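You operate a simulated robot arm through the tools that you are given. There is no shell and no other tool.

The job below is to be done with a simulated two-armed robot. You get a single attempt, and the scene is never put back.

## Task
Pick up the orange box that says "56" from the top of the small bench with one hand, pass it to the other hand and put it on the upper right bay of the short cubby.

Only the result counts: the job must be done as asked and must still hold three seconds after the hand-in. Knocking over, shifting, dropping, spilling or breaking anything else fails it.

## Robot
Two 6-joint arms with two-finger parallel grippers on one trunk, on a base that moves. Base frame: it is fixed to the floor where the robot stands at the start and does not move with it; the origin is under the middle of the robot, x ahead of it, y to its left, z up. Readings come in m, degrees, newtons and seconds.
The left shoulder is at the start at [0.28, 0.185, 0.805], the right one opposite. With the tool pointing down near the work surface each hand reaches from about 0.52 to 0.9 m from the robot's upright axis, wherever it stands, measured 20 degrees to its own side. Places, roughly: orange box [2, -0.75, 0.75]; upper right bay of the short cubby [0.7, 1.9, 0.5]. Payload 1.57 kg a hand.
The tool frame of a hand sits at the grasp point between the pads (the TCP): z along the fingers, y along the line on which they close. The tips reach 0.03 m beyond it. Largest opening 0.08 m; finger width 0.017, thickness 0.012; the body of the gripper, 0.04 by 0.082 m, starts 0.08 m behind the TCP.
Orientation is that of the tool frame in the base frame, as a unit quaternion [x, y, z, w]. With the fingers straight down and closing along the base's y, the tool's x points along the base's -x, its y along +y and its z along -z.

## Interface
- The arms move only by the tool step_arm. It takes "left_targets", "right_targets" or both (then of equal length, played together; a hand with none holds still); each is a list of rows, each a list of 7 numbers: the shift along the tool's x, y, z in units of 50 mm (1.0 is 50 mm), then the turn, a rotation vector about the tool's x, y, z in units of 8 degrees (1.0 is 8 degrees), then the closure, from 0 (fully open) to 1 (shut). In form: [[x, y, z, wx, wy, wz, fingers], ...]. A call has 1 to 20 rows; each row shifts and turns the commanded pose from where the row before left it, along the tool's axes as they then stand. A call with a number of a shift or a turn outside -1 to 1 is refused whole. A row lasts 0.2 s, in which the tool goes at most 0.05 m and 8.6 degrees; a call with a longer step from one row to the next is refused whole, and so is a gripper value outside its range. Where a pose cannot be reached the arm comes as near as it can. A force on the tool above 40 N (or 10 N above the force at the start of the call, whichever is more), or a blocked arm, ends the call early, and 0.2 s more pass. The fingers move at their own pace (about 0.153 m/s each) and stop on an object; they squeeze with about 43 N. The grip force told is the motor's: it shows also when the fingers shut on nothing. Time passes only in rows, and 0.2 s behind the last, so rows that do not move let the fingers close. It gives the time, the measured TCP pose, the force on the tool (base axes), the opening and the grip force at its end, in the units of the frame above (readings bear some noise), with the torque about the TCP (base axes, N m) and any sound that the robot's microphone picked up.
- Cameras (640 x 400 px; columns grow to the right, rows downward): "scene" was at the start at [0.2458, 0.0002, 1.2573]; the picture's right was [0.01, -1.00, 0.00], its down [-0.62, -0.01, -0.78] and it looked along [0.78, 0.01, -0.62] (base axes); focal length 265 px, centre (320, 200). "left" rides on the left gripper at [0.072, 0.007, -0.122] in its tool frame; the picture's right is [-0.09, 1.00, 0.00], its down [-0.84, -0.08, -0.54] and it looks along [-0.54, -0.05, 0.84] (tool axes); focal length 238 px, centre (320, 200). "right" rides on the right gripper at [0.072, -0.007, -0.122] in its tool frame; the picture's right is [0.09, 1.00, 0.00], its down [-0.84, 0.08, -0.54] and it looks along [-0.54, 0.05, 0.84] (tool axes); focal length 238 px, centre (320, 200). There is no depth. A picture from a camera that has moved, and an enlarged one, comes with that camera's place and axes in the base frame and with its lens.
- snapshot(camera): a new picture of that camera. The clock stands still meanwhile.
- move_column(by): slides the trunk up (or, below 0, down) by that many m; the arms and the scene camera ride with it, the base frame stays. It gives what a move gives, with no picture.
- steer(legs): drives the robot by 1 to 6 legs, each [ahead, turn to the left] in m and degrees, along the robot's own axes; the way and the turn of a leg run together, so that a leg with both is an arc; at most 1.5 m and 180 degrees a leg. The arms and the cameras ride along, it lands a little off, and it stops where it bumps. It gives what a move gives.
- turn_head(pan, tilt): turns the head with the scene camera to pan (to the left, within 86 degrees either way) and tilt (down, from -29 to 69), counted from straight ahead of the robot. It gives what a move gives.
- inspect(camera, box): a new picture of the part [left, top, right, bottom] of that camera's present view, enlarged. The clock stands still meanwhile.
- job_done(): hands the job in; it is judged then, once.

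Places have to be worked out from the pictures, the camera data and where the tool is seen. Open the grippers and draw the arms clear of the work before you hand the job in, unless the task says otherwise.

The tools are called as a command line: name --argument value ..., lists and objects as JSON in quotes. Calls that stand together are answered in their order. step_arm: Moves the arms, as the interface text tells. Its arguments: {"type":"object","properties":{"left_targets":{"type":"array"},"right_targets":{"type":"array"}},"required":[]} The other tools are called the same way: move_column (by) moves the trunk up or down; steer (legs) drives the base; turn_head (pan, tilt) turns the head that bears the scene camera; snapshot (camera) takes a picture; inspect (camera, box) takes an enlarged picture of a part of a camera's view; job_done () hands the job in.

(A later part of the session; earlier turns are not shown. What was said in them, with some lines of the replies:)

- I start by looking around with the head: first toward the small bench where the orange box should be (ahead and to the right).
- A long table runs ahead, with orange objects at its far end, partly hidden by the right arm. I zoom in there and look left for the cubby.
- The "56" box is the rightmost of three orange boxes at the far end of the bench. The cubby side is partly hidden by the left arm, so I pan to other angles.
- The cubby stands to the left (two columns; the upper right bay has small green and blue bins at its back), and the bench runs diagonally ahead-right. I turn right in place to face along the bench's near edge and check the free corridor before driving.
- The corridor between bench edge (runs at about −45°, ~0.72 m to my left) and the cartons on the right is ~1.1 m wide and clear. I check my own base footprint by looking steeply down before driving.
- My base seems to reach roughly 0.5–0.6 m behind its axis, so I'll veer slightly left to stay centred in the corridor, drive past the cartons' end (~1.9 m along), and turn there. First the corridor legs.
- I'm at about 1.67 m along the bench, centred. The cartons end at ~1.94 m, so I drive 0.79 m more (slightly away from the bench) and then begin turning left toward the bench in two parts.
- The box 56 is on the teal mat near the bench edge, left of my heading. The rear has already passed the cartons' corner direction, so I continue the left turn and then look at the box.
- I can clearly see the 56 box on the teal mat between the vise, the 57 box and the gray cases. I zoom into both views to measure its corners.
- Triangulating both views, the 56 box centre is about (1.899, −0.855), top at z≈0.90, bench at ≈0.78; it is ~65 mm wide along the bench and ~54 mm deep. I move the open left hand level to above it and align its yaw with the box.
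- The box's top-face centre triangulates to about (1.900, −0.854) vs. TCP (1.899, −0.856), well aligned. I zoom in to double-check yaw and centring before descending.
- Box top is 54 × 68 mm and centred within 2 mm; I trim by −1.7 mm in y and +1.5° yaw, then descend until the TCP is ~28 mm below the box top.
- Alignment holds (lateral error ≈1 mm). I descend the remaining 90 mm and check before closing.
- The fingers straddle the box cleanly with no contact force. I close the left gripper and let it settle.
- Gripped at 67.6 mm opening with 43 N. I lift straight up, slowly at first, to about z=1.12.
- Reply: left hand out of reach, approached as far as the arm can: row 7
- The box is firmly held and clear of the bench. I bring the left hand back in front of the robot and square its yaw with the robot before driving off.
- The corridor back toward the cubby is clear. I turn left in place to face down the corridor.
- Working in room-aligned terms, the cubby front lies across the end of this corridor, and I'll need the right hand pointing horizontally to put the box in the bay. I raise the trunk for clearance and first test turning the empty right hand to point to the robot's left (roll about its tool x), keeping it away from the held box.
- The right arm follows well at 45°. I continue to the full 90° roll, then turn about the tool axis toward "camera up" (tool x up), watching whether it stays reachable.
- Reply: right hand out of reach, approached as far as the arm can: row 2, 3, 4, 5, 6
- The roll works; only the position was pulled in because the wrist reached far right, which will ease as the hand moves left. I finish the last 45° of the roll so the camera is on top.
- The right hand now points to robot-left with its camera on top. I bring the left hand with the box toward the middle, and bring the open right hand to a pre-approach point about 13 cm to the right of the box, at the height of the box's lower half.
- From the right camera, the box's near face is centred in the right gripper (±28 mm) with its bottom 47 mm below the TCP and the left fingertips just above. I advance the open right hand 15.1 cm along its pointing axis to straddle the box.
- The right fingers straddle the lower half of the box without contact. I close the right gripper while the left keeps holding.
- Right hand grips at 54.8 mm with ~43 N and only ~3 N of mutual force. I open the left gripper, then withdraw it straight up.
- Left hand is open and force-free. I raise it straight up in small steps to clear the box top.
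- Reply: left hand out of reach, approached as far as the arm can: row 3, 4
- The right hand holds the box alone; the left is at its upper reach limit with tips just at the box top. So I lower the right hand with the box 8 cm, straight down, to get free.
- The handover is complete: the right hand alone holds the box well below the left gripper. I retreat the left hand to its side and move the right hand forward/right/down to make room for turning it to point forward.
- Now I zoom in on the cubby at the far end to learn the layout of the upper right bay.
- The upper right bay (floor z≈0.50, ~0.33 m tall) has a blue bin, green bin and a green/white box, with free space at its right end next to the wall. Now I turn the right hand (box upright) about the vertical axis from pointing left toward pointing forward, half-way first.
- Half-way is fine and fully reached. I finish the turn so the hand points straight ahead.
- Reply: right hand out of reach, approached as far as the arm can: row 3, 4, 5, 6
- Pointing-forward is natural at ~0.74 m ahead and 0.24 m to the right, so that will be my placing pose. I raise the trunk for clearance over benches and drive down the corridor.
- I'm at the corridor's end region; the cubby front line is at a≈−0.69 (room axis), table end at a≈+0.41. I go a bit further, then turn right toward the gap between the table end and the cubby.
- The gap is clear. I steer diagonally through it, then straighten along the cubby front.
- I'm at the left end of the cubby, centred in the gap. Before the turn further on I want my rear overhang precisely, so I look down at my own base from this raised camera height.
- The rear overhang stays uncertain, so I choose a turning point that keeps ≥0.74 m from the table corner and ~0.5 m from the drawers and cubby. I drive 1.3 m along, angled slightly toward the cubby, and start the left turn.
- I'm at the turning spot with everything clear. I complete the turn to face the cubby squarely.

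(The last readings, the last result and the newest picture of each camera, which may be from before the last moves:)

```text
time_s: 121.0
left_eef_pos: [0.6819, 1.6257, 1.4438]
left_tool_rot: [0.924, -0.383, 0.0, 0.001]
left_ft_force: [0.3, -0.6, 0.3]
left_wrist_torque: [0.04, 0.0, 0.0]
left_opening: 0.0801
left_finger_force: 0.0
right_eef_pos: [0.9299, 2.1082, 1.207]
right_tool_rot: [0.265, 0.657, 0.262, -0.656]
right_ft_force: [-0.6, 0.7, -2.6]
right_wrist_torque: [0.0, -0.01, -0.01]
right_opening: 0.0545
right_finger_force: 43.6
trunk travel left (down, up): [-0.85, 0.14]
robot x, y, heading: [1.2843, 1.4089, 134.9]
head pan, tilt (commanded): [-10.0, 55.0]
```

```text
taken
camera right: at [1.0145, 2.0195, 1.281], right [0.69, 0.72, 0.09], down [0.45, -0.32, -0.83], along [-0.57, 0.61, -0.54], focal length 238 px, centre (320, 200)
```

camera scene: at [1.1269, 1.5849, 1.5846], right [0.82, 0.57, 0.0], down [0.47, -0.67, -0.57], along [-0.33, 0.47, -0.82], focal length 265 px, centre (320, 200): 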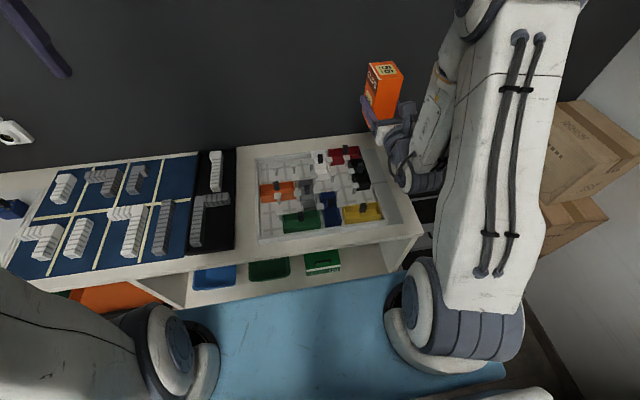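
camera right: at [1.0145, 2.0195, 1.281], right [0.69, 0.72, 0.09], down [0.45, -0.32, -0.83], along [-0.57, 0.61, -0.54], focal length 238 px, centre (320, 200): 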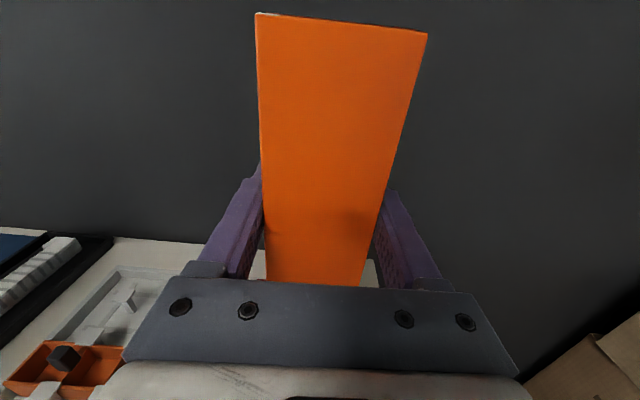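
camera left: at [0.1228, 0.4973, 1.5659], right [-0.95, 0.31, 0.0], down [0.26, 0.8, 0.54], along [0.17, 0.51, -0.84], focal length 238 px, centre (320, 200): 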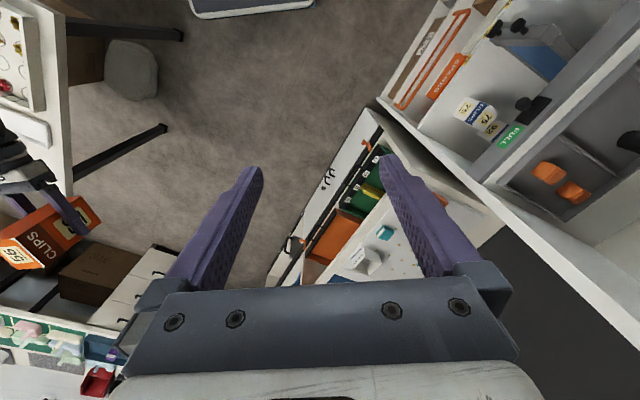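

Facing the cubby now, the hand is over its top. I back away ~0.27 m (shifting slightly right) so I can see into the bay and later lower the arm in front of it.

steer --legs '[[0, 12], [-0.28, 0], [0, -12.3]]'

turn_head --pan -5 --tilt 45

snapshot --camera "scene"

```text
time_s: 124.5
left_eef_pos: [0.9168, 1.4738, 1.4439]
left_tool_rot: [0.924, -0.383, 0.0, 0.0]
left_ft_force: [0.2, 0.6, 0.3]
left_wrist_torque: [0.01, -0.01, 0.02]
left_opening: 0.08
left_finger_force: 0.0
right_eef_pos: [1.165, 1.9585, 1.2062]
right_tool_rot: [0.266, 0.657, 0.262, -0.655]
right_ft_force: [-0.7, -0.6, -2.6]
right_wrist_torque: [-0.02, 0.0, 0.01]
right_opening: 0.0548
right_finger_force: 42.9
trunk travel left (down, up): [-0.85, 0.14]
robot x, y, heading: [1.5148, 1.2599, 135.1]
head pan, tilt (commanded): [-10.0, 55.0]
```

```text
time_s: 125.2
left_eef_pos: [0.9172, 1.4746, 1.4447]
left_tool_rot: [0.924, -0.383, -0.001, -0.001]
left_ft_force: [-0.1, -0.7, -0.1]
left_wrist_torque: [-0.03, 0.04, -0.01]
left_opening: 0.0801
left_finger_force: 0.0
right_eef_pos: [1.1648, 1.957, 1.207]
right_tool_rot: [0.265, 0.657, 0.261, -0.656]
right_ft_force: [-0.2, -0.3, -1.9]
right_wrist_torque: [-0.01, 0.0, -0.01]
right_opening: 0.0547
right_finger_force: 43.1
trunk travel left (down, up): [-0.85, 0.14]
robot x, y, heading: [1.515, 1.2626, 134.9]
head pan, tilt (commanded): [-5.0, 45.0]
```

```text
taken
camera scene: at [1.3505, 1.4373, 1.598], right [0.77, 0.64, 0.0], down [0.45, -0.54, -0.71], along [-0.45, 0.54, -0.71], focal length 265 px, centre (320, 200)
```

scene: 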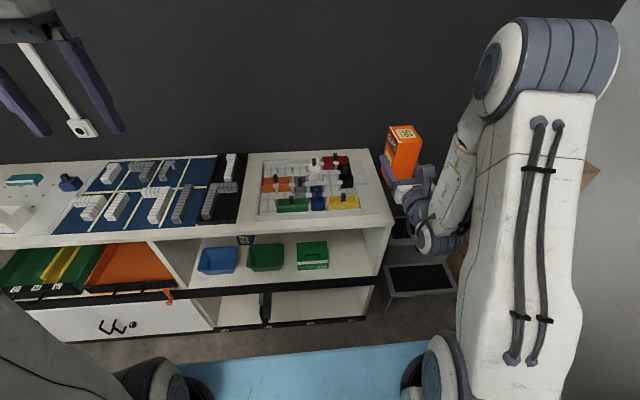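

Now the bay is in view: blue bin, green bin, green/white box on the left and middle, free space at right. I zoom in to measure it.

inspect --camera "scene" --box '[170, 200, 410, 350]'

```text
2.67 times, centred on (290, 275) of scene
camera zoom: at [1.3505, 1.4373, 1.598], right [0.77, 0.64, 0.0], down [0.45, -0.54, -0.71], along [-0.45, 0.54, -0.71], focal length 707 px, centre (400, 0)
```

zoom: 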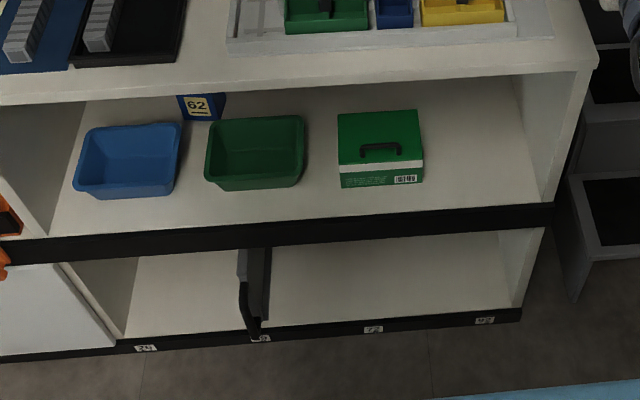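

The bay floor is at z≈0.505, front plane at a≈−0.655, inner right wall n≈2.26, green box's right side n≈2.06, so the free slot centre is n≈2.16. I back up 7 cm more for safe clearance, then lower the trunk in stages.

steer --legs '[[-0.07, 0]]'

move_column --by -0.3

snapshot --camera "scene"

snapshot --camera "right"

```text
time_s: 126.2
left_eef_pos: [0.9665, 1.4243, 1.4441]
left_tool_rot: [0.924, -0.383, 0.0, 0.0]
left_ft_force: [0.3, 0.3, -0.1]
left_wrist_torque: [-0.05, -0.02, 0.02]
left_opening: 0.0799
left_finger_force: 0.0
right_eef_pos: [1.2149, 1.9071, 1.2068]
right_tool_rot: [0.265, 0.657, 0.262, -0.655]
right_ft_force: [-0.5, 0.1, -3.0]
right_wrist_torque: [0.02, 0.02, -0.03]
right_opening: 0.0545
right_finger_force: 43.2
trunk travel left (down, up): [-0.85, 0.14]
robot x, y, heading: [1.5643, 1.2132, 134.8]
head pan, tilt (commanded): [-5.0, 45.0]
```

```text
time_s: 129.2
left_eef_pos: [0.9674, 1.4235, 1.1436]
left_tool_rot: [0.924, -0.384, 0.0, 0.0]
left_ft_force: [-0.1, -0.1, 0.0]
left_wrist_torque: [0.0, 0.0, -0.01]
left_opening: 0.08
left_finger_force: 0.0
right_eef_pos: [1.215, 1.908, 0.9063]
right_tool_rot: [0.265, 0.657, 0.262, -0.656]
right_ft_force: [-0.1, 0.0, -2.4]
right_wrist_torque: [-0.01, -0.01, 0.02]
right_opening: 0.0546
right_finger_force: 43.3
trunk travel left (down, up): [-0.55, 0.44]
robot x, y, heading: [1.5696, 1.2091, 135.3]
head pan, tilt (commanded): [-5.0, 45.0]
```

```text
taken
camera scene: at [1.401, 1.3865, 1.2981], right [0.77, 0.64, 0.0], down [0.45, -0.54, -0.71], along [-0.45, 0.54, -0.71], focal length 265 px, centre (320, 200)
```

scene: 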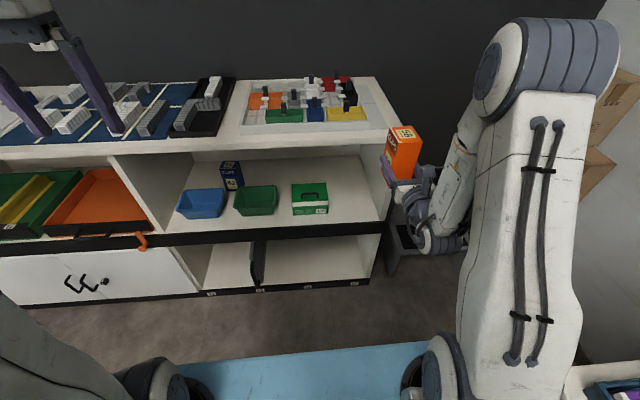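

```text
taken
camera right: at [1.2992, 1.8175, 0.9811], right [0.69, 0.72, 0.09], down [0.45, -0.32, -0.83], along [-0.57, 0.61, -0.54], focal length 238 px, centre (320, 200)
```

right: 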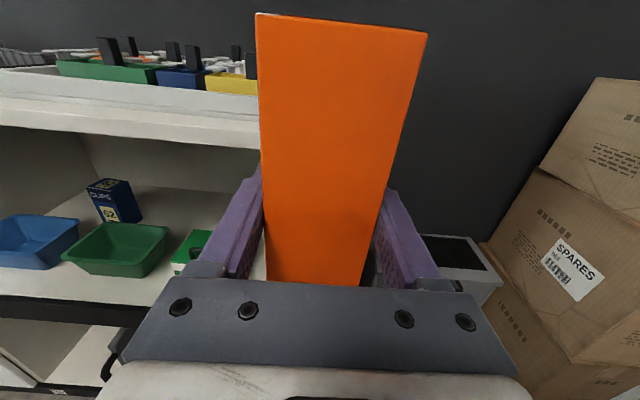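

Clear so far. With the camera 0.3 m lower I zoom again on the bay to triangulate floor height and front plane against the previous view.

inspect --camera "scene" --box '[230, 100, 422, 220]'

inspect --camera "scene" --box '[150, 140, 406, 300]'

```text
3.33 times, centred on (326, 160) of scene
camera zoom: at [1.401, 1.3865, 1.2981], right [0.77, 0.64, 0.0], down [0.45, -0.54, -0.71], along [-0.45, 0.54, -0.71], focal length 884 px, centre (300, 333)
```

zoom: 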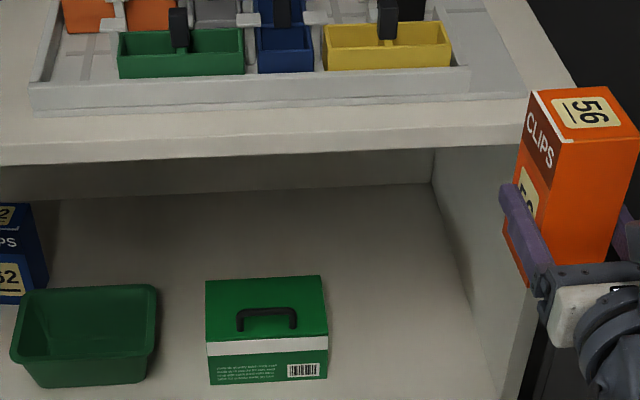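

```text
2.50 times, centred on (278, 220) of scene
camera zoom: at [1.401, 1.3865, 1.2981], right [0.77, 0.64, 0.0], down [0.45, -0.54, -0.71], along [-0.45, 0.54, -0.71], focal length 663 px, centre (425, 150)
```

zoom: 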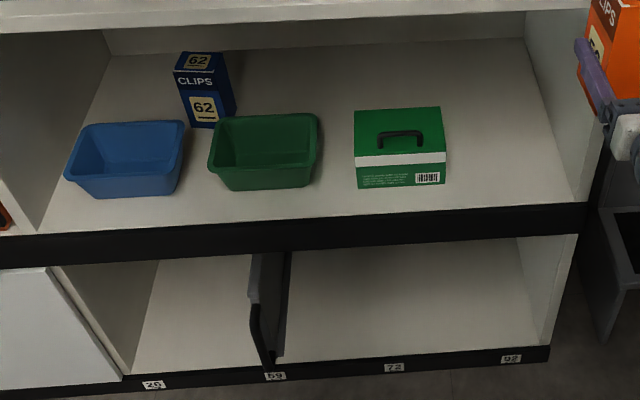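

Triangulation gives bay floor z≈0.51 and front plane a≈−0.65; free slot between n=2.06 and 2.257. I lower the trunk 0.32 m so the box bottom rides ~2.5 cm above the bay floor, still in front of the cubby.

move_column --by -0.32

snapshot --camera "scene"

snapshot --camera "right"

snapshot --camera "left"

```text
time_s: 132.4
left_eef_pos: [0.9667, 1.4228, 0.8249]
left_tool_rot: [0.923, -0.384, 0.0, -0.001]
left_ft_force: [-0.7, -0.1, 0.4]
left_wrist_torque: [0.02, 0.02, 0.04]
left_opening: 0.0801
left_finger_force: 0.1
right_eef_pos: [1.2159, 1.9075, 0.5879]
right_tool_rot: [0.265, 0.657, 0.262, -0.655]
right_ft_force: [-0.9, 0.2, -1.8]
right_wrist_torque: [0.01, 0.0, 0.01]
right_opening: 0.0547
right_finger_force: 43.6
trunk travel left (down, up): [-0.23, 0.76]
robot x, y, heading: [1.5643, 1.2125, 134.9]
head pan, tilt (commanded): [-5.0, 45.0]
```

```text
taken
camera scene: at [1.4011, 1.3865, 0.978], right [0.77, 0.64, 0.0], down [0.45, -0.54, -0.71], along [-0.45, 0.54, -0.71], focal length 265 px, centre (320, 200)
```

scene: 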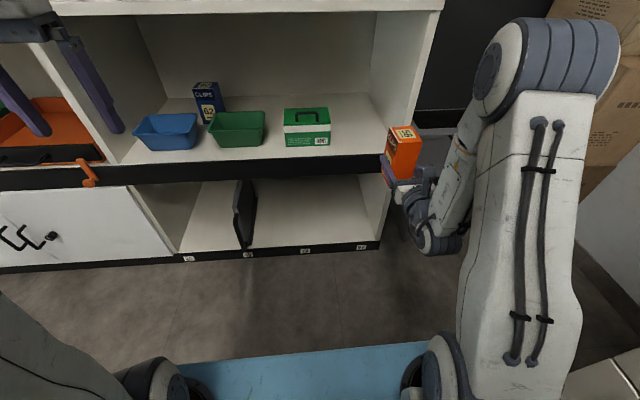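

```text
taken
camera right: at [1.2992, 1.8175, 0.6611], right [0.69, 0.72, 0.09], down [0.45, -0.32, -0.83], along [-0.57, 0.61, -0.54], focal length 238 px, centre (320, 200)
```

right: 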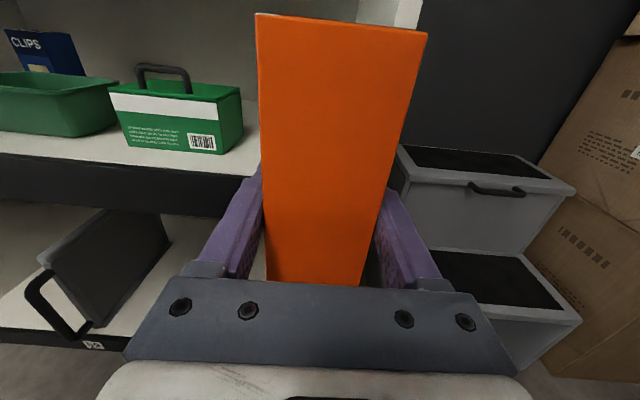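

```text
taken
camera left: at [1.0142, 1.3702, 0.946], right [-0.77, -0.64, 0.0], down [-0.54, 0.65, 0.54], along [-0.35, 0.42, -0.84], focal length 238 px, centre (320, 200)
```

left: 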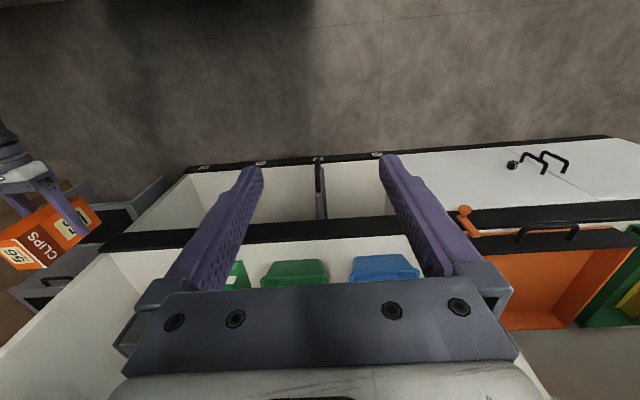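

The box hovers in front of the bay at floor height +2–3 cm. I zoom both views to verify the shelf-edge height relative to the hand before moving in.

inspect --camera "right" --box '[0, 80, 260, 243]'

inspect --camera "scene" --box '[270, 80, 462, 200]'

```text
2.45 times, centred on (130, 162) of right
camera zoom: at [1.2992, 1.8175, 0.6611], right [0.69, 0.72, 0.09], down [0.45, -0.32, -0.83], along [-0.57, 0.61, -0.54], focal length 585 px, centre (786, 294)
```

zoom: 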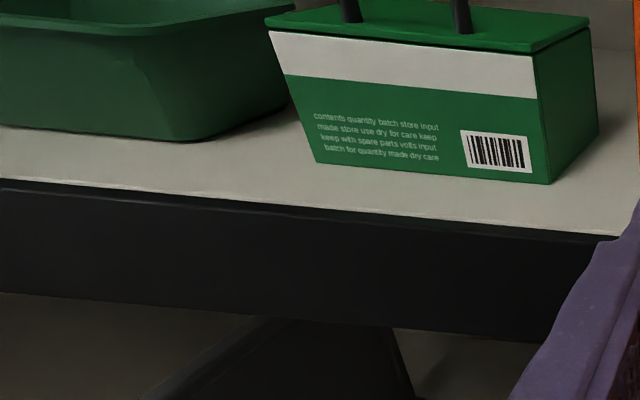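

```text
3.33 times, centred on (366, 140) of scene
camera zoom: at [1.4011, 1.3865, 0.978], right [0.77, 0.64, 0.0], down [0.45, -0.54, -0.71], along [-0.45, 0.54, -0.71], focal length 884 px, centre (167, 400)
```

zoom: 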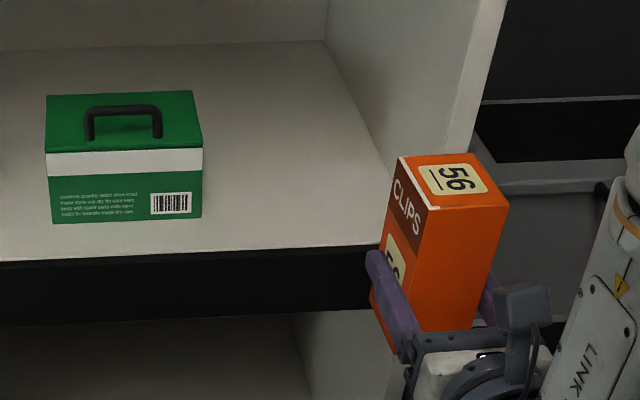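

Everything agrees: shelf edge z≈0.51, box bottom ≈0.538. I square the hand's yaw to the cubby and shift it 4.4 cm left to the slot centre.

step_arm --right_targets '[[0, 0, 0, -0.2, 0, 0, 1], [0, -0.44, 0, 0, 0, 0, 1], [0, -0.44, 0, 0, 0, 0, 1], [0, 0, 0, 0, 0, 0, 1]]'

snapshot --camera "scene"

```text
time_s: 133.4
left_eef_pos: [0.9673, 1.424, 0.8229]
left_tool_rot: [0.924, -0.383, 0.0, 0.0]
left_ft_force: [0.2, 0.2, 0.1]
left_wrist_torque: [-0.01, 0.02, 0.0]
left_opening: 0.0802
left_finger_force: 0.1
right_eef_pos: [1.223, 1.9124, 0.5867]
right_tool_rot: [0.273, 0.654, 0.269, -0.652]
right_ft_force: [0.3, -0.7, -1.9]
right_wrist_torque: [0.03, 0.01, -0.01]
right_opening: 0.0548
right_finger_force: 43.1
right hand out of reach, approached as far as the arm can: row 1, 2, 3
trunk travel left (down, up): [-0.23, 0.76]
robot x, y, heading: [1.5667, 1.21, 135.0]
head pan, tilt (commanded): [-5.0, 45.0]
```

```text
taken
camera scene: at [1.4011, 1.3865, 0.978], right [0.77, 0.64, 0.0], down [0.45, -0.54, -0.71], along [-0.45, 0.54, -0.71], focal length 265 px, centre (320, 200)
```

scene: 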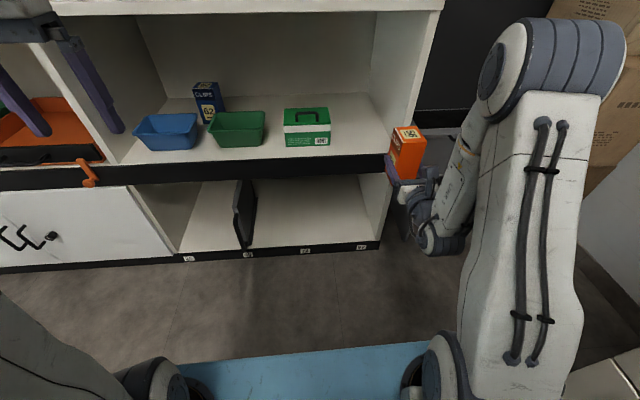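

The lateral shift is out of the arm's reach at this short extension (it didn't move left). I extend the hand 6 cm forward first (box still ~4 cm short of the cubby plane) and retry the shift.

step_arm --right_targets '[[0, 0, 0.6, 0, 0, 0, 1], [0, 0, 0.5, 0, 0, 0, 1], [0, -0.44, 0, 0, 0, 0, 1], [0, -0.44, 0, 0, 0, 0, 1], [0, 0, 0, 0, 0, 0, 1]]'

```text
time_s: 134.6
left_eef_pos: [0.9673, 1.424, 0.8239]
left_tool_rot: [0.924, -0.383, 0.0, 0.001]
left_ft_force: [0.3, -0.3, -0.3]
left_wrist_torque: [0.0, -0.02, -0.01]
left_opening: 0.08
left_finger_force: 0.1
right_eef_pos: [1.1995, 1.9522, 0.5881]
right_tool_rot: [0.272, 0.655, 0.268, -0.653]
right_ft_force: [-0.8, 0.2, -2.2]
right_wrist_torque: [-0.03, 0.0, -0.01]
right_opening: 0.0544
right_finger_force: 43.2
right hand out of reach, approached as far as the arm can: row 1, 2, 3, 4
trunk travel left (down, up): [-0.23, 0.76]
robot x, y, heading: [1.5692, 1.2118, 134.9]
head pan, tilt (commanded): [-5.0, 45.0]
```

The limit is the wrist's yaw relative to the arm, so I'll instead point the hand ~13° further left, which allows the leftward shift; the slot is wide enough for that. I rotate in place in front of the cubby, then shift left ~7 cm.

step_arm --right_targets '[[0, 0, 0, 0.81, 0, 0, 1], [0, 0, 0, 0.81, 0, 0, 1], [0, -0.68, 0.16, 0, 0, 0, 1], [0, -0.68, 0.16, 0, 0, 0, 1], [0, 0, 0, 0, 0, 0, 1]]'

snapshot --camera "scene"

snapshot --camera "right"

```text
time_s: 135.8
left_eef_pos: [0.9666, 1.4239, 0.8239]
left_tool_rot: [0.923, -0.384, -0.001, 0.0]
left_ft_force: [0.0, -0.1, -0.5]
left_wrist_torque: [0.0, 0.03, 0.01]
left_opening: 0.0799
left_finger_force: 0.0
right_eef_pos: [1.1511, 1.903, 0.5886]
right_tool_rot: [0.199, 0.68, 0.195, -0.679]
right_ft_force: [-0.8, 0.1, -2.7]
right_wrist_torque: [0.0, -0.01, 0.0]
right_opening: 0.0546
right_finger_force: 42.5
trunk travel left (down, up): [-0.23, 0.76]
robot x, y, heading: [1.5672, 1.2148, 135.1]
head pan, tilt (commanded): [-5.0, 45.0]
```

```text
taken
camera scene: at [1.4011, 1.3865, 0.978], right [0.77, 0.64, 0.0], down [0.45, -0.54, -0.71], along [-0.45, 0.54, -0.71], focal length 265 px, centre (320, 200)
```

scene: 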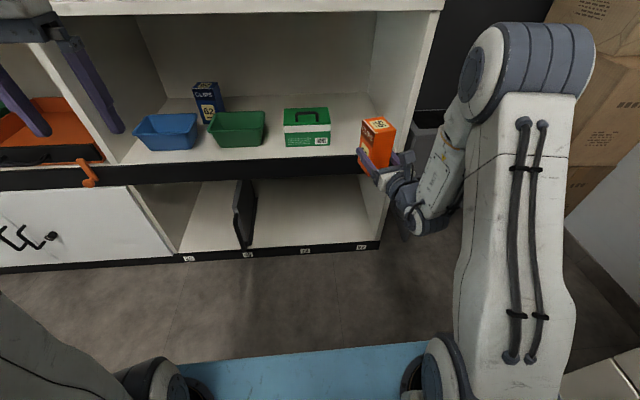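

```text
taken
camera right: at [1.2504, 1.8312, 0.6628], right [0.53, 0.84, 0.09], down [0.5, -0.23, -0.84], along [-0.68, 0.49, -0.54], focal length 238 px, centre (320, 200)
```

right: 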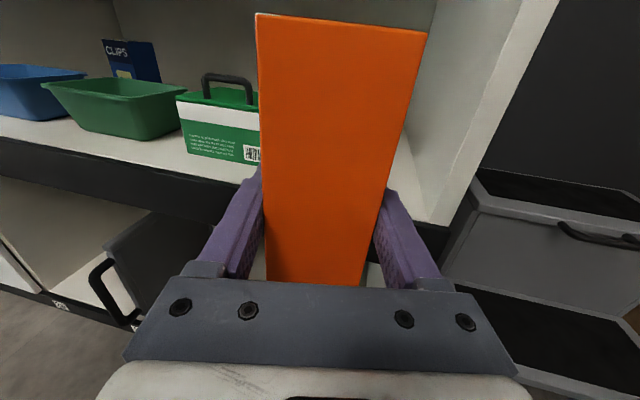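

Fully reached: TCP at n≈2.155, box just in front of the opening, centred in the free slot. I insert straight into the bay, half of the 20 cm first.

step_arm --right_targets '[[0, 0.115, 0.494, 0, 0, 0, 1], [0, 0.115, 0.494, 0, 0, 0, 1], [0, 0.115, 0.494, 0, 0, 0, 1], [0, 0.115, 0.494, 0, 0, 0, 1], [0, 0, 0, 0, 0, 0, 1]]'

snapshot --camera "scene"

snapshot --camera "right"

```text
time_s: 137.0
left_eef_pos: [0.9671, 1.4227, 0.8231]
left_tool_rot: [0.923, -0.384, 0.0, 0.0]
left_ft_force: [-0.4, -0.6, 0.1]
left_wrist_torque: [-0.01, -0.01, -0.01]
left_opening: 0.0798
left_finger_force: 0.0
right_eef_pos: [1.0798, 1.9767, 0.5873]
right_tool_rot: [0.198, 0.68, 0.196, -0.679]
right_ft_force: [-0.1, 1.4, -1.9]
right_wrist_torque: [0.03, 0.04, -0.01]
right_opening: 0.0547
right_finger_force: 43.1
trunk travel left (down, up): [-0.23, 0.76]
robot x, y, heading: [1.5655, 1.21, 135.1]
head pan, tilt (commanded): [-5.0, 45.0]
```

```text
taken
camera scene: at [1.4011, 1.3865, 0.978], right [0.77, 0.64, 0.0], down [0.45, -0.54, -0.71], along [-0.45, 0.54, -0.71], focal length 265 px, centre (320, 200)
```

scene: 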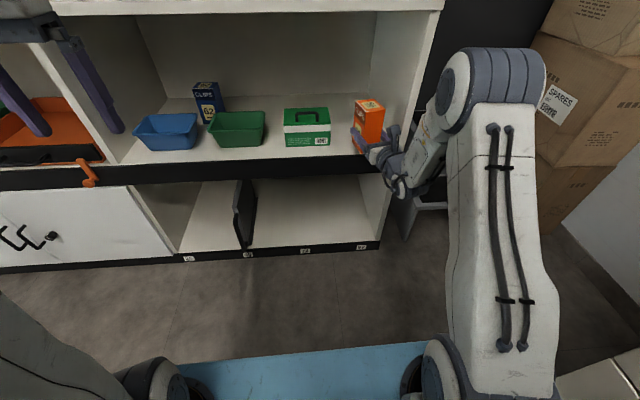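

```text
taken
camera right: at [1.1799, 1.9049, 0.6616], right [0.53, 0.84, 0.09], down [0.5, -0.23, -0.84], along [-0.68, 0.49, -0.54], focal length 238 px, centre (320, 200)
```

right: 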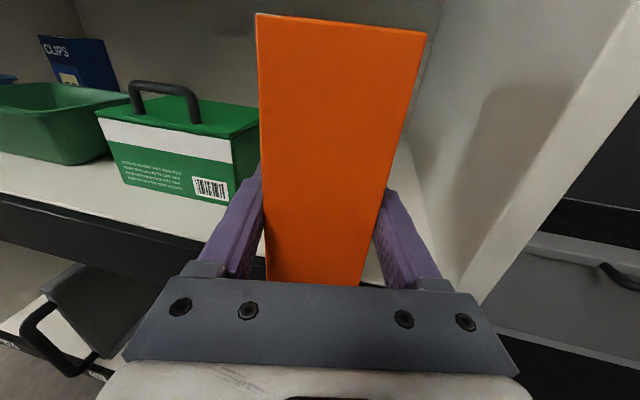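

The box is half-way into the opening with no contact. I zoom to check clearances to the green box, the wall and the shelf surface.

inspect --camera "scene" --box '[270, 70, 446, 180]'

```text
3.64 times, centred on (358, 125) of scene
camera zoom: at [1.4011, 1.3865, 0.978], right [0.77, 0.64, 0.0], down [0.45, -0.54, -0.71], along [-0.45, 0.54, -0.71], focal length 964 px, centre (182, 473)
```

zoom: 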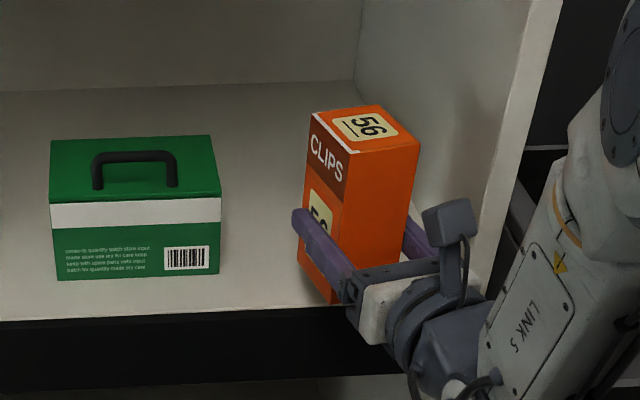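

Clearances look good on both sides. I insert the remaining 10 cm.

step_arm --right_targets '[[0, 0.115, 0.494, 0, 0, 0, 1], [0, 0.115, 0.494, 0, 0, 0, 1], [0, 0.115, 0.494, 0, 0, 0, 1], [0, 0.115, 0.494, 0, 0, 0, 1], [0, 0, 0, 0, 0, 0, 1]]'

inspect --camera "scene" --box '[270, 70, 446, 180]'

snapshot --camera "right"

```text
time_s: 138.2
left_eef_pos: [0.9664, 1.424, 0.8236]
left_tool_rot: [0.923, -0.384, 0.0, 0.0]
left_ft_force: [0.6, 0.0, -0.1]
left_wrist_torque: [-0.02, 0.0, 0.0]
left_opening: 0.0799
left_finger_force: 0.1
right_eef_pos: [1.0084, 2.0476, 0.5876]
right_tool_rot: [0.2, 0.68, 0.195, -0.678]
right_ft_force: [0.1, 0.2, -2.1]
right_wrist_torque: [-0.01, -0.02, 0.0]
right_opening: 0.0546
right_finger_force: 43.0
trunk travel left (down, up): [-0.23, 0.76]
robot x, y, heading: [1.5663, 1.212, 135.0]
head pan, tilt (commanded): [-5.0, 45.0]
```

```text
3.64 times, centred on (358, 125) of scene
camera zoom: at [1.4011, 1.3865, 0.978], right [0.77, 0.64, 0.0], down [0.45, -0.54, -0.71], along [-0.45, 0.54, -0.71], focal length 964 px, centre (182, 473)
```

zoom: 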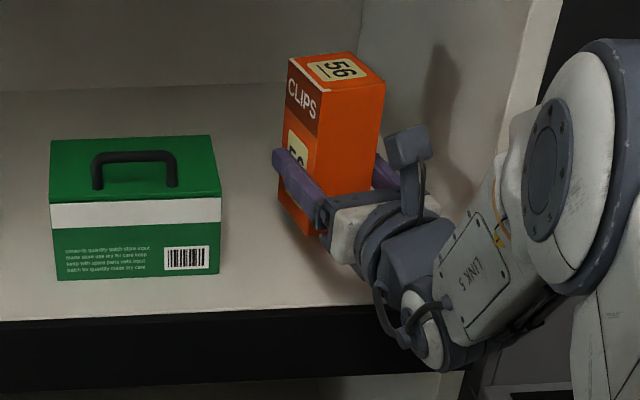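

```text
taken
camera right: at [1.1088, 1.9764, 0.6612], right [0.53, 0.84, 0.09], down [0.5, -0.23, -0.83], along [-0.68, 0.49, -0.54], focal length 238 px, centre (320, 200)
```

right: 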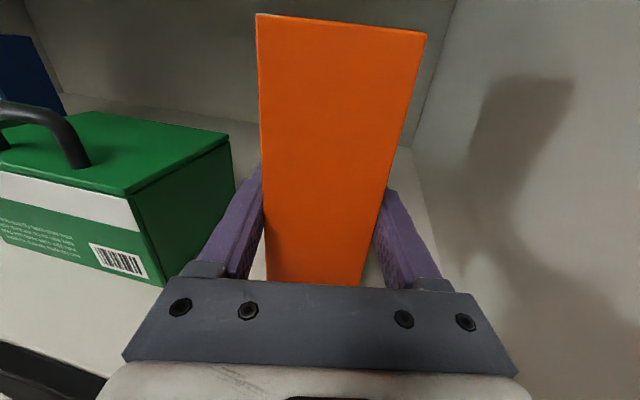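

The box is fully inside (centre ~10 cm behind the front edge), upright, in the free slot. I now lower it gently, watching the vertical force.

step_arm --right_targets '[[-0.12, 0, 0, 0, 0, 0, 1], [-0.12, 0, 0, 0, 0, 0, 1], [-0.12, 0, 0, 0, 0, 0, 1], [0, 0, 0, 0, 0, 0, 1]]'

inspect --camera "scene" --box '[270, 70, 446, 180]'

```text
time_s: 139.2
left_eef_pos: [0.9668, 1.4237, 0.8246]
left_tool_rot: [0.923, -0.384, 0.0, 0.0]
left_ft_force: [-0.4, -0.1, 0.2]
left_wrist_torque: [0.0, 0.04, 0.01]
left_opening: 0.0801
left_finger_force: 0.0
right_eef_pos: [1.0091, 2.0481, 0.5685]
right_tool_rot: [0.2, 0.68, 0.195, -0.678]
right_ft_force: [0.6, -0.5, -3.0]
right_wrist_torque: [-0.01, -0.02, -0.01]
right_opening: 0.0546
right_finger_force: 43.2
trunk travel left (down, up): [-0.23, 0.76]
robot x, y, heading: [1.5715, 1.209, 134.8]
head pan, tilt (commanded): [-5.0, 45.0]
```

```text
3.64 times, centred on (358, 125) of scene
camera zoom: at [1.401, 1.3865, 0.978], right [0.77, 0.64, 0.0], down [0.45, -0.54, -0.71], along [-0.45, 0.54, -0.71], focal length 964 px, centre (182, 473)
```

zoom: 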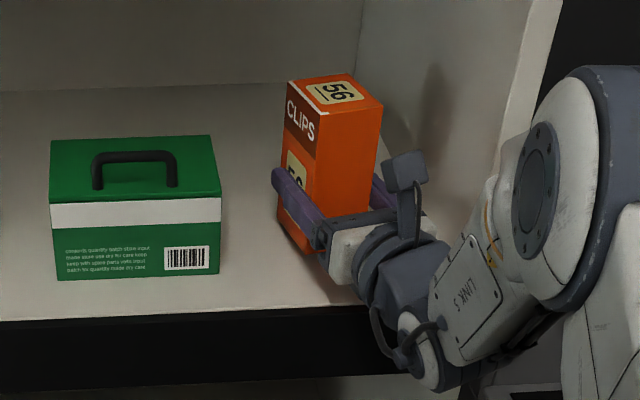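

No contact yet at TCP z=0.5685. I continue in 3 mm steps.

step_arm --right_targets '[[-0.06, 0, 0, 0, 0, 0, 1], [0, 0, 0, 0, 0, 0, 1]]'

step_arm --right_targets '[[-0.06, 0, 0, 0, 0, 0, 1], [0, 0, 0, 0, 0, 0, 1]]'

```text
time_s: 139.8
left_eef_pos: [0.967, 1.4239, 0.8237]
left_tool_rot: [0.924, -0.383, 0.001, -0.001]
left_ft_force: [0.4, 0.4, 0.8]
left_wrist_torque: [-0.01, -0.05, 0.02]
left_opening: 0.08
left_finger_force: 0.0
right_eef_pos: [1.0093, 2.0477, 0.5659]
right_tool_rot: [0.199, 0.68, 0.195, -0.678]
right_ft_force: [-0.1, -0.4, -1.0]
right_wrist_torque: [0.01, -0.03, 0.01]
right_opening: 0.0543
right_finger_force: 43.5
trunk travel left (down, up): [-0.23, 0.76]
robot x, y, heading: [1.5668, 1.2163, 135.1]
head pan, tilt (commanded): [-5.0, 45.0]
```

```text
time_s: 140.4
left_eef_pos: [0.9668, 1.4237, 0.8239]
left_tool_rot: [0.924, -0.383, 0.0, 0.0]
left_ft_force: [-0.3, 1.1, -0.4]
left_wrist_torque: [0.02, -0.02, -0.02]
left_opening: 0.08
left_finger_force: 0.0
right_eef_pos: [1.0091, 2.0494, 0.5625]
right_tool_rot: [0.2, 0.68, 0.196, -0.678]
right_ft_force: [0.4, 0.5, -1.5]
right_wrist_torque: [0.02, -0.02, 0.01]
right_opening: 0.0545
right_finger_force: 43.5
trunk travel left (down, up): [-0.23, 0.76]
robot x, y, heading: [1.5667, 1.2134, 134.9]
head pan, tilt (commanded): [-5.0, 45.0]
```

Still only the box's weight at z≈0.5625. I keep stepping down 3 mm at a time.

step_arm --right_targets '[[-0.06, 0, 0, 0, 0, 0, 1], [0, 0, 0, 0, 0, 0, 1]]'

step_arm --right_targets '[[-0.05, 0, 0, 0, 0, 0, 1], [0, 0, 0, 0, 0, 0, 1]]'

inspect --camera "scene" --box '[270, 70, 446, 180]'

```text
time_s: 141.0
left_eef_pos: [0.967, 1.4237, 0.8239]
left_tool_rot: [0.924, -0.383, 0.0, -0.001]
left_ft_force: [-0.1, 0.0, -0.2]
left_wrist_torque: [-0.01, 0.02, -0.01]
left_opening: 0.08
left_finger_force: 0.1
right_eef_pos: [1.009, 2.0476, 0.5603]
right_tool_rot: [0.199, 0.68, 0.196, -0.679]
right_ft_force: [-0.5, -0.2, -0.1]
right_wrist_torque: [0.01, -0.03, -0.04]
right_opening: 0.0545
right_finger_force: 42.7
trunk travel left (down, up): [-0.23, 0.76]
robot x, y, heading: [1.5662, 1.2103, 135.0]
head pan, tilt (commanded): [-5.0, 45.0]
```

```text
time_s: 141.6
left_eef_pos: [0.9672, 1.4238, 0.8241]
left_tool_rot: [0.924, -0.383, 0.0, 0.0]
left_ft_force: [-0.4, -0.1, -0.4]
left_wrist_torque: [0.0, 0.0, -0.03]
left_opening: 0.08
left_finger_force: 0.1
right_eef_pos: [1.0079, 2.0476, 0.5588]
right_tool_rot: [0.199, 0.68, 0.195, -0.679]
right_ft_force: [0.2, -0.9, -1.8]
right_wrist_torque: [0.03, -0.02, -0.01]
right_opening: 0.0548
right_finger_force: 43.2
trunk travel left (down, up): [-0.23, 0.76]
robot x, y, heading: [1.5657, 1.2159, 135.1]
head pan, tilt (commanded): [-5.0, 45.0]
```

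```text
3.64 times, centred on (358, 125) of scene
camera zoom: at [1.401, 1.3865, 0.978], right [0.77, 0.64, 0.0], down [0.45, -0.54, -0.71], along [-0.45, 0.54, -0.71], focal length 964 px, centre (182, 473)
```

zoom: 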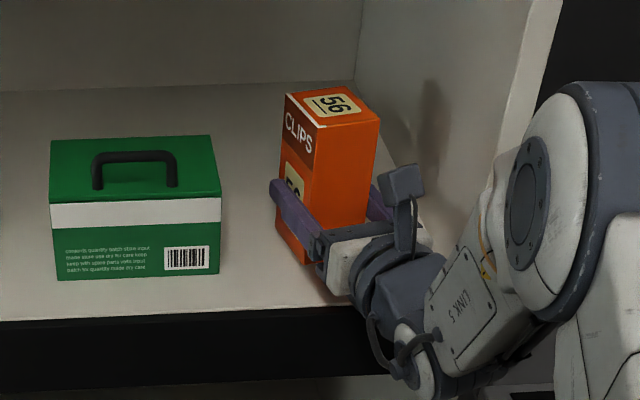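

The box bottom now computes to ≈0.51, right at the shelf surface. I continue in 2 mm steps looking for a force change.

step_arm --right_targets '[[-0.04, 0, 0, 0, 0, 0, 1], [0, 0, 0, 0, 0, 0, 1]]'

step_arm --right_targets '[[-0.04, 0, 0, 0, 0, 0, 1], [0, 0, 0, 0, 0, 0, 1]]'

step_arm --right_targets '[[-0.04, 0, 0, 0, 0, 0, 1], [0, 0, 0, 0, 0, 0, 1]]'

```text
time_s: 142.2
left_eef_pos: [0.967, 1.4243, 0.8234]
left_tool_rot: [0.924, -0.383, -0.001, 0.0]
left_ft_force: [0.4, 0.0, 1.2]
left_wrist_torque: [-0.01, 0.0, -0.02]
left_opening: 0.08
left_finger_force: 0.0
right_eef_pos: [1.009, 2.0476, 0.5572]
right_tool_rot: [0.199, 0.68, 0.194, -0.679]
right_ft_force: [-0.6, 0.1, -0.5]
right_wrist_torque: [0.06, 0.01, 0.02]
right_opening: 0.0543
right_finger_force: 42.9
trunk travel left (down, up): [-0.23, 0.76]
robot x, y, heading: [1.5654, 1.2129, 134.9]
head pan, tilt (commanded): [-5.0, 45.0]
```

```text
time_s: 142.8
left_eef_pos: [0.9664, 1.4238, 0.8244]
left_tool_rot: [0.923, -0.384, 0.0, 0.001]
left_ft_force: [0.0, 0.0, -0.3]
left_wrist_torque: [-0.02, 0.0, 0.0]
left_opening: 0.0801
left_finger_force: 0.1
right_eef_pos: [1.0087, 2.048, 0.5557]
right_tool_rot: [-0.197, -0.679, -0.196, 0.68]
right_ft_force: [0.4, -1.6, 6.9]
right_wrist_torque: [0.3, 0.15, 0.0]
right_opening: 0.055
right_finger_force: 43.3
trunk travel left (down, up): [-0.23, 0.76]
robot x, y, heading: [1.5679, 1.2146, 134.8]
head pan, tilt (commanded): [-5.0, 45.0]
```

```text
time_s: 143.4
left_eef_pos: [0.9673, 1.4229, 0.8255]
left_tool_rot: [0.923, -0.384, 0.0, 0.0]
left_ft_force: [0.1, 0.7, -0.5]
left_wrist_torque: [0.01, -0.02, 0.0]
left_opening: 0.0802
left_finger_force: 0.0
right_eef_pos: [1.0092, 2.0475, 0.5556]
right_tool_rot: [-0.198, -0.677, -0.197, 0.681]
right_ft_force: [-1.4, 1.5, 17.3]
right_wrist_torque: [0.3, -0.61, 0.06]
right_opening: 0.0548
right_finger_force: 43.1
trunk travel left (down, up): [-0.23, 0.76]
robot x, y, heading: [1.5653, 1.2094, 134.8]
head pan, tilt (commanded): [-5.0, 45.0]
```

Contact found (up-force 17 N). I ease back ~2 mm so it's resting lightly before opening.

step_arm --right_targets '[[0.05, 0, 0, 0, 0, 0, 1], [0, 0, 0, 0, 0, 0, 1]]'

```text
time_s: 144.0
left_eef_pos: [0.9671, 1.4231, 0.8235]
left_tool_rot: [0.923, -0.384, -0.001, 0.0]
left_ft_force: [0.4, 1.0, 1.0]
left_wrist_torque: [0.0, 0.01, 0.01]
left_opening: 0.08
left_finger_force: 0.1
right_eef_pos: [1.0078, 2.0471, 0.5559]
right_tool_rot: [-0.198, -0.678, -0.196, 0.68]
right_ft_force: [-5.4, 4.3, 15.5]
right_wrist_torque: [0.75, 0.23, 0.12]
right_opening: 0.0545
right_finger_force: 43.0
trunk travel left (down, up): [-0.23, 0.76]
robot x, y, heading: [1.5657, 1.2088, 134.9]
head pan, tilt (commanded): [-5.0, 45.0]
```

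The force is still ~15 N with some sideways component, so I look at the contact situation and ease up another 2 mm.

snapshot --camera "right"

step_arm --right_targets '[[0.04, 0, 0, 0, 0, 0, 1], [0, 0, 0, 0, 0, 0, 1]]'

inspect --camera "scene" --box '[270, 70, 446, 180]'

```text
taken
camera right: at [1.1089, 1.9759, 0.6297], right [0.53, 0.84, 0.09], down [0.5, -0.23, -0.84], along [-0.69, 0.49, -0.54], focal length 238 px, centre (320, 200)
```

right: 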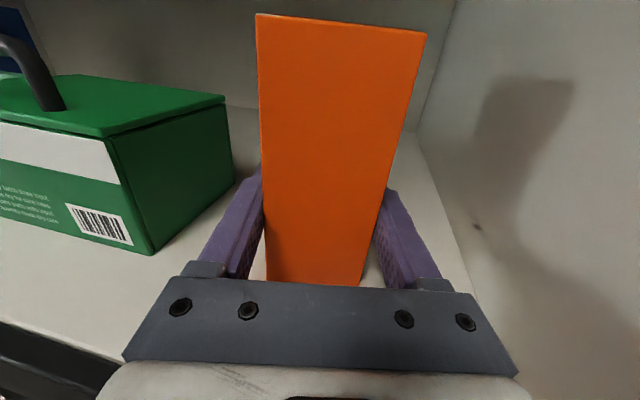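

```text
time_s: 144.6
left_eef_pos: [0.9679, 1.4241, 0.8238]
left_tool_rot: [0.924, -0.383, 0.0, -0.001]
left_ft_force: [0.1, -0.3, 0.1]
left_wrist_torque: [0.01, 0.02, -0.03]
left_opening: 0.08
left_finger_force: 0.1
right_eef_pos: [1.008, 2.0469, 0.5572]
right_tool_rot: [0.199, 0.679, 0.195, -0.679]
right_ft_force: [-4.2, 1.0, 10.2]
right_wrist_torque: [0.63, 0.4, 0.14]
right_opening: 0.0544
right_finger_force: 43.2
trunk travel left (down, up): [-0.23, 0.76]
robot x, y, heading: [1.5689, 1.2114, 135.0]
head pan, tilt (commanded): [-5.0, 45.0]
```

```text
3.64 times, centred on (358, 125) of scene
camera zoom: at [1.4012, 1.3861, 0.9781], right [0.77, 0.64, 0.0], down [0.45, -0.54, -0.71], along [-0.45, 0.54, -0.71], focal length 964 px, centre (182, 473)
```

zoom: 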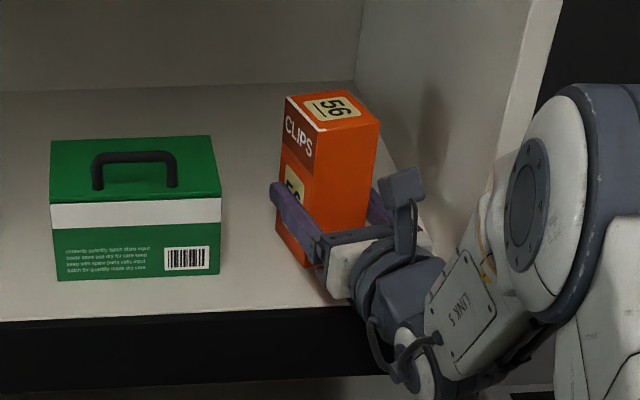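

Force fell to 10 N as I eased up. One more small lift should bring it near zero before releasing.

step_arm --right_targets '[[0.03, 0, 0, 0, 0, 0, 1], [0, 0, 0, 0, 0, 0, 1], [0, 0, 0, 0, 0, 0, 1]]'

```text
time_s: 145.4
left_eef_pos: [0.9668, 1.4235, 0.825]
left_tool_rot: [0.924, -0.383, 0.0, 0.0]
left_ft_force: [-0.1, 0.7, -0.8]
left_wrist_torque: [0.01, -0.01, 0.0]
left_opening: 0.0801
left_finger_force: 0.1
right_eef_pos: [1.0096, 2.0471, 0.5573]
right_tool_rot: [0.2, 0.681, 0.195, -0.677]
right_ft_force: [-1.5, -0.7, 5.7]
right_wrist_torque: [0.3, 0.2, 0.07]
right_opening: 0.0547
right_finger_force: 42.6
trunk travel left (down, up): [-0.23, 0.76]
robot x, y, heading: [1.5637, 1.2167, 135.1]
head pan, tilt (commanded): [-5.0, 45.0]
```

Only ~6 N left, a light rest on the shelf. I open the right gripper gradually.

step_arm --right_targets '[[0, 0, 0, 0, 0, 0, 0.28], [0, 0, 0, 0, 0, 0, 0.2], [0, 0, 0, 0, 0, 0, 0.1], [0, 0, 0, 0, 0, 0, 0], [0, 0, 0, 0, 0, 0, 0]]'

snapshot --camera "right"

inspect --camera "scene" --box '[270, 70, 446, 180]'

```text
time_s: 146.6
left_eef_pos: [0.9668, 1.4233, 0.8233]
left_tool_rot: [0.924, -0.384, -0.001, 0.0]
left_ft_force: [0.5, 0.4, -0.2]
left_wrist_torque: [0.01, 0.0, 0.01]
left_opening: 0.0802
left_finger_force: 0.0
right_eef_pos: [1.009, 2.0471, 0.5577]
right_tool_rot: [0.2, 0.68, 0.196, -0.678]
right_ft_force: [-1.0, -0.7, -0.5]
right_wrist_torque: [0.05, 0.03, 0.0]
right_opening: 0.08
right_finger_force: 0.0
trunk travel left (down, up): [-0.23, 0.76]
robot x, y, heading: [1.5687, 1.2102, 134.9]
head pan, tilt (commanded): [-5.0, 45.0]
```

```text
taken
camera right: at [1.1092, 1.9761, 0.6314], right [0.53, 0.84, 0.09], down [0.5, -0.23, -0.84], along [-0.68, 0.49, -0.54], focal length 238 px, centre (320, 200)
```

right: 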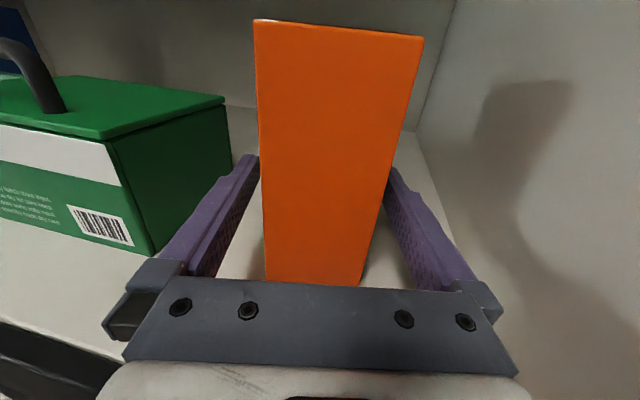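

```text
3.64 times, centred on (358, 125) of scene
camera zoom: at [1.4011, 1.3864, 0.978], right [0.77, 0.64, 0.0], down [0.45, -0.54, -0.71], along [-0.45, 0.54, -0.71], focal length 964 px, centre (182, 473)
```

zoom: 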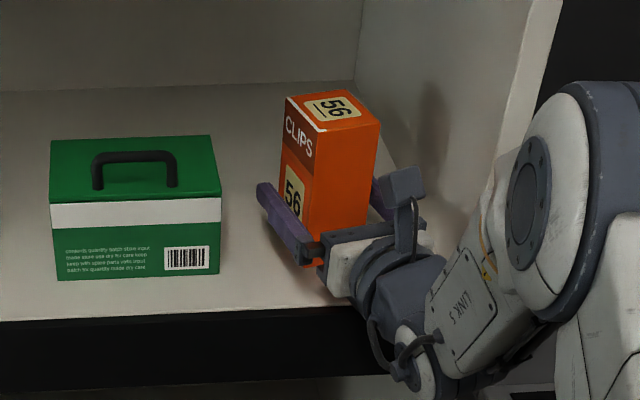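

Released: the box stands upright on the bay floor, clear of the fingers, the green box and the wall. I withdraw the open hand straight back along its pointing axis.

step_arm --right_targets '[[0, 0, -0.3, 0, 0, 0, 0], [0, 0, -0.4, 0, 0, 0, 0], [0, 0, -0.5, 0, 0, 0, 0], [0, 0, -0.5, 0, 0, 0, 0], [0, 0, -0.5, 0, 0, 0, 0], [0, 0, -0.5, 0, 0, 0, 0], [0, 0, -0.5, 0, 0, 0, 0], [0, 0, 0, 0, 0, 0, 0]]'

snapshot --camera "right"

inspect --camera "scene" --box '[270, 70, 446, 180]'

```text
time_s: 148.4
left_eef_pos: [0.9675, 1.4229, 0.8239]
left_tool_rot: [0.923, -0.384, 0.0, -0.001]
left_ft_force: [0.2, -0.3, 0.2]
left_wrist_torque: [0.02, -0.03, 0.01]
left_opening: 0.0801
left_finger_force: 0.1
right_eef_pos: [1.1451, 1.9619, 0.5583]
right_tool_rot: [0.2, 0.68, 0.195, -0.678]
right_ft_force: [0.9, -0.5, -0.8]
right_wrist_torque: [0.05, -0.02, -0.01]
right_opening: 0.0803
right_finger_force: 0.0
trunk travel left (down, up): [-0.23, 0.76]
robot x, y, heading: [1.5685, 1.2078, 134.8]
head pan, tilt (commanded): [-5.0, 45.0]
```

```text
taken
camera right: at [1.2447, 1.8902, 0.6319], right [0.53, 0.84, 0.09], down [0.5, -0.23, -0.84], along [-0.68, 0.49, -0.54], focal length 238 px, centre (320, 200)
```

right: 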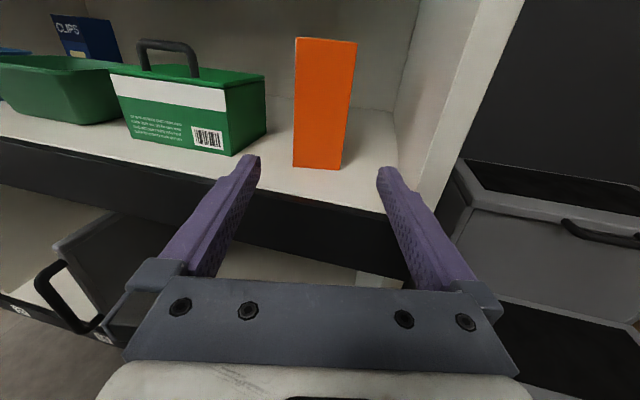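

```text
3.64 times, centred on (358, 125) of scene
camera zoom: at [1.4011, 1.3864, 0.978], right [0.77, 0.64, 0.0], down [0.45, -0.54, -0.71], along [-0.45, 0.54, -0.71], focal length 964 px, centre (182, 473)
```

zoom: 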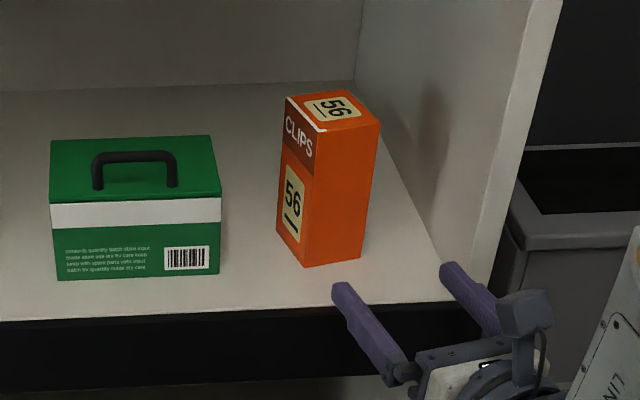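

The 56 box stands upright inside the upper right bay and nothing else moved. I back the robot away 20 cm to draw both arms clear and verify the result once more.

steer --legs '[[-0.2, 0]]'

snapshot --camera "scene"

snapshot --camera "right"

```text
time_s: 150.0
left_eef_pos: [1.1109, 1.2772, 0.8239]
left_tool_rot: [0.924, -0.382, 0.0, -0.001]
left_ft_force: [-0.2, 0.0, 0.5]
left_wrist_torque: [0.01, 0.0, 0.03]
left_opening: 0.0798
left_finger_force: 0.0
right_eef_pos: [1.2864, 1.815, 0.558]
right_tool_rot: [0.198, 0.68, 0.195, -0.679]
right_ft_force: [-0.3, -0.4, -0.9]
right_wrist_torque: [0.0, -0.01, -0.01]
right_opening: 0.0801
right_finger_force: 0.1
trunk travel left (down, up): [-0.23, 0.76]
robot x, y, heading: [1.7121, 1.068, 135.0]
head pan, tilt (commanded): [-5.0, 45.0]
```

```text
taken
camera scene: at [1.545, 1.2415, 0.978], right [0.77, 0.64, 0.0], down [0.46, -0.54, -0.71], along [-0.46, 0.54, -0.71], focal length 265 px, centre (320, 200)
```

scene: 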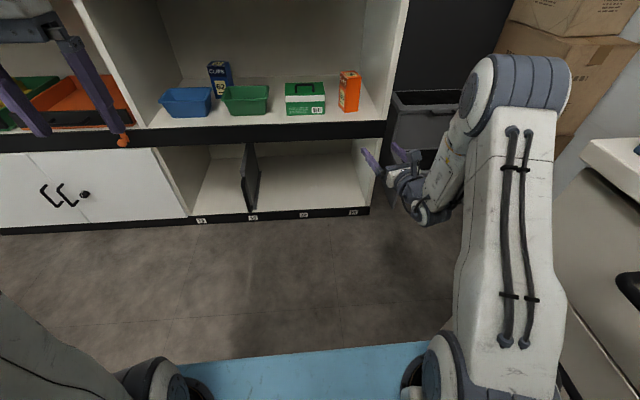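

```text
taken
camera right: at [1.387, 1.745, 0.6318], right [0.53, 0.84, 0.09], down [0.5, -0.23, -0.84], along [-0.68, 0.49, -0.54], focal length 238 px, centre (320, 200)
```

right: 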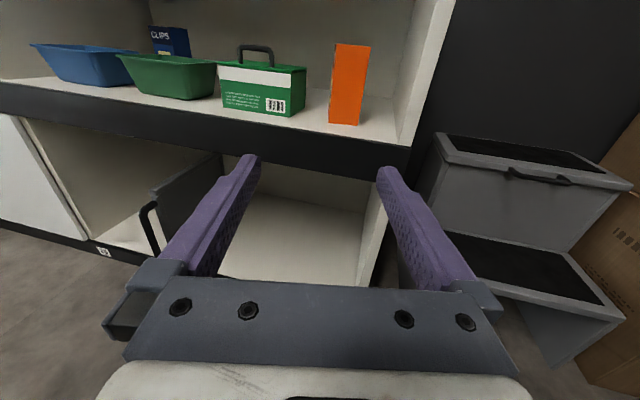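

The orange "56" box stands upright and stable in the upper right bay. The neighbouring items are undisturbed, both grippers are open and both arms are clear of the cubby, so I hand the job in.

job_done

```text
The job is handed in.
```

The orange "56" box is standing upright in the upper right bay of the short cubby. It sits at the free right-hand end, between the green and white box and the side wall.

I picked it off the bench with the left hand, passed it to the right hand, and placed it with the right. The pictures after I backed away show the other items in the bay where they were. None of the readings showed a bump during the driving.

The box is turned about 13 degrees, and its "56" label faces left rather than out of the bay. The arm could not reach the slot pointing straight in. Both grippers are open and the arms are clear of the cubby.
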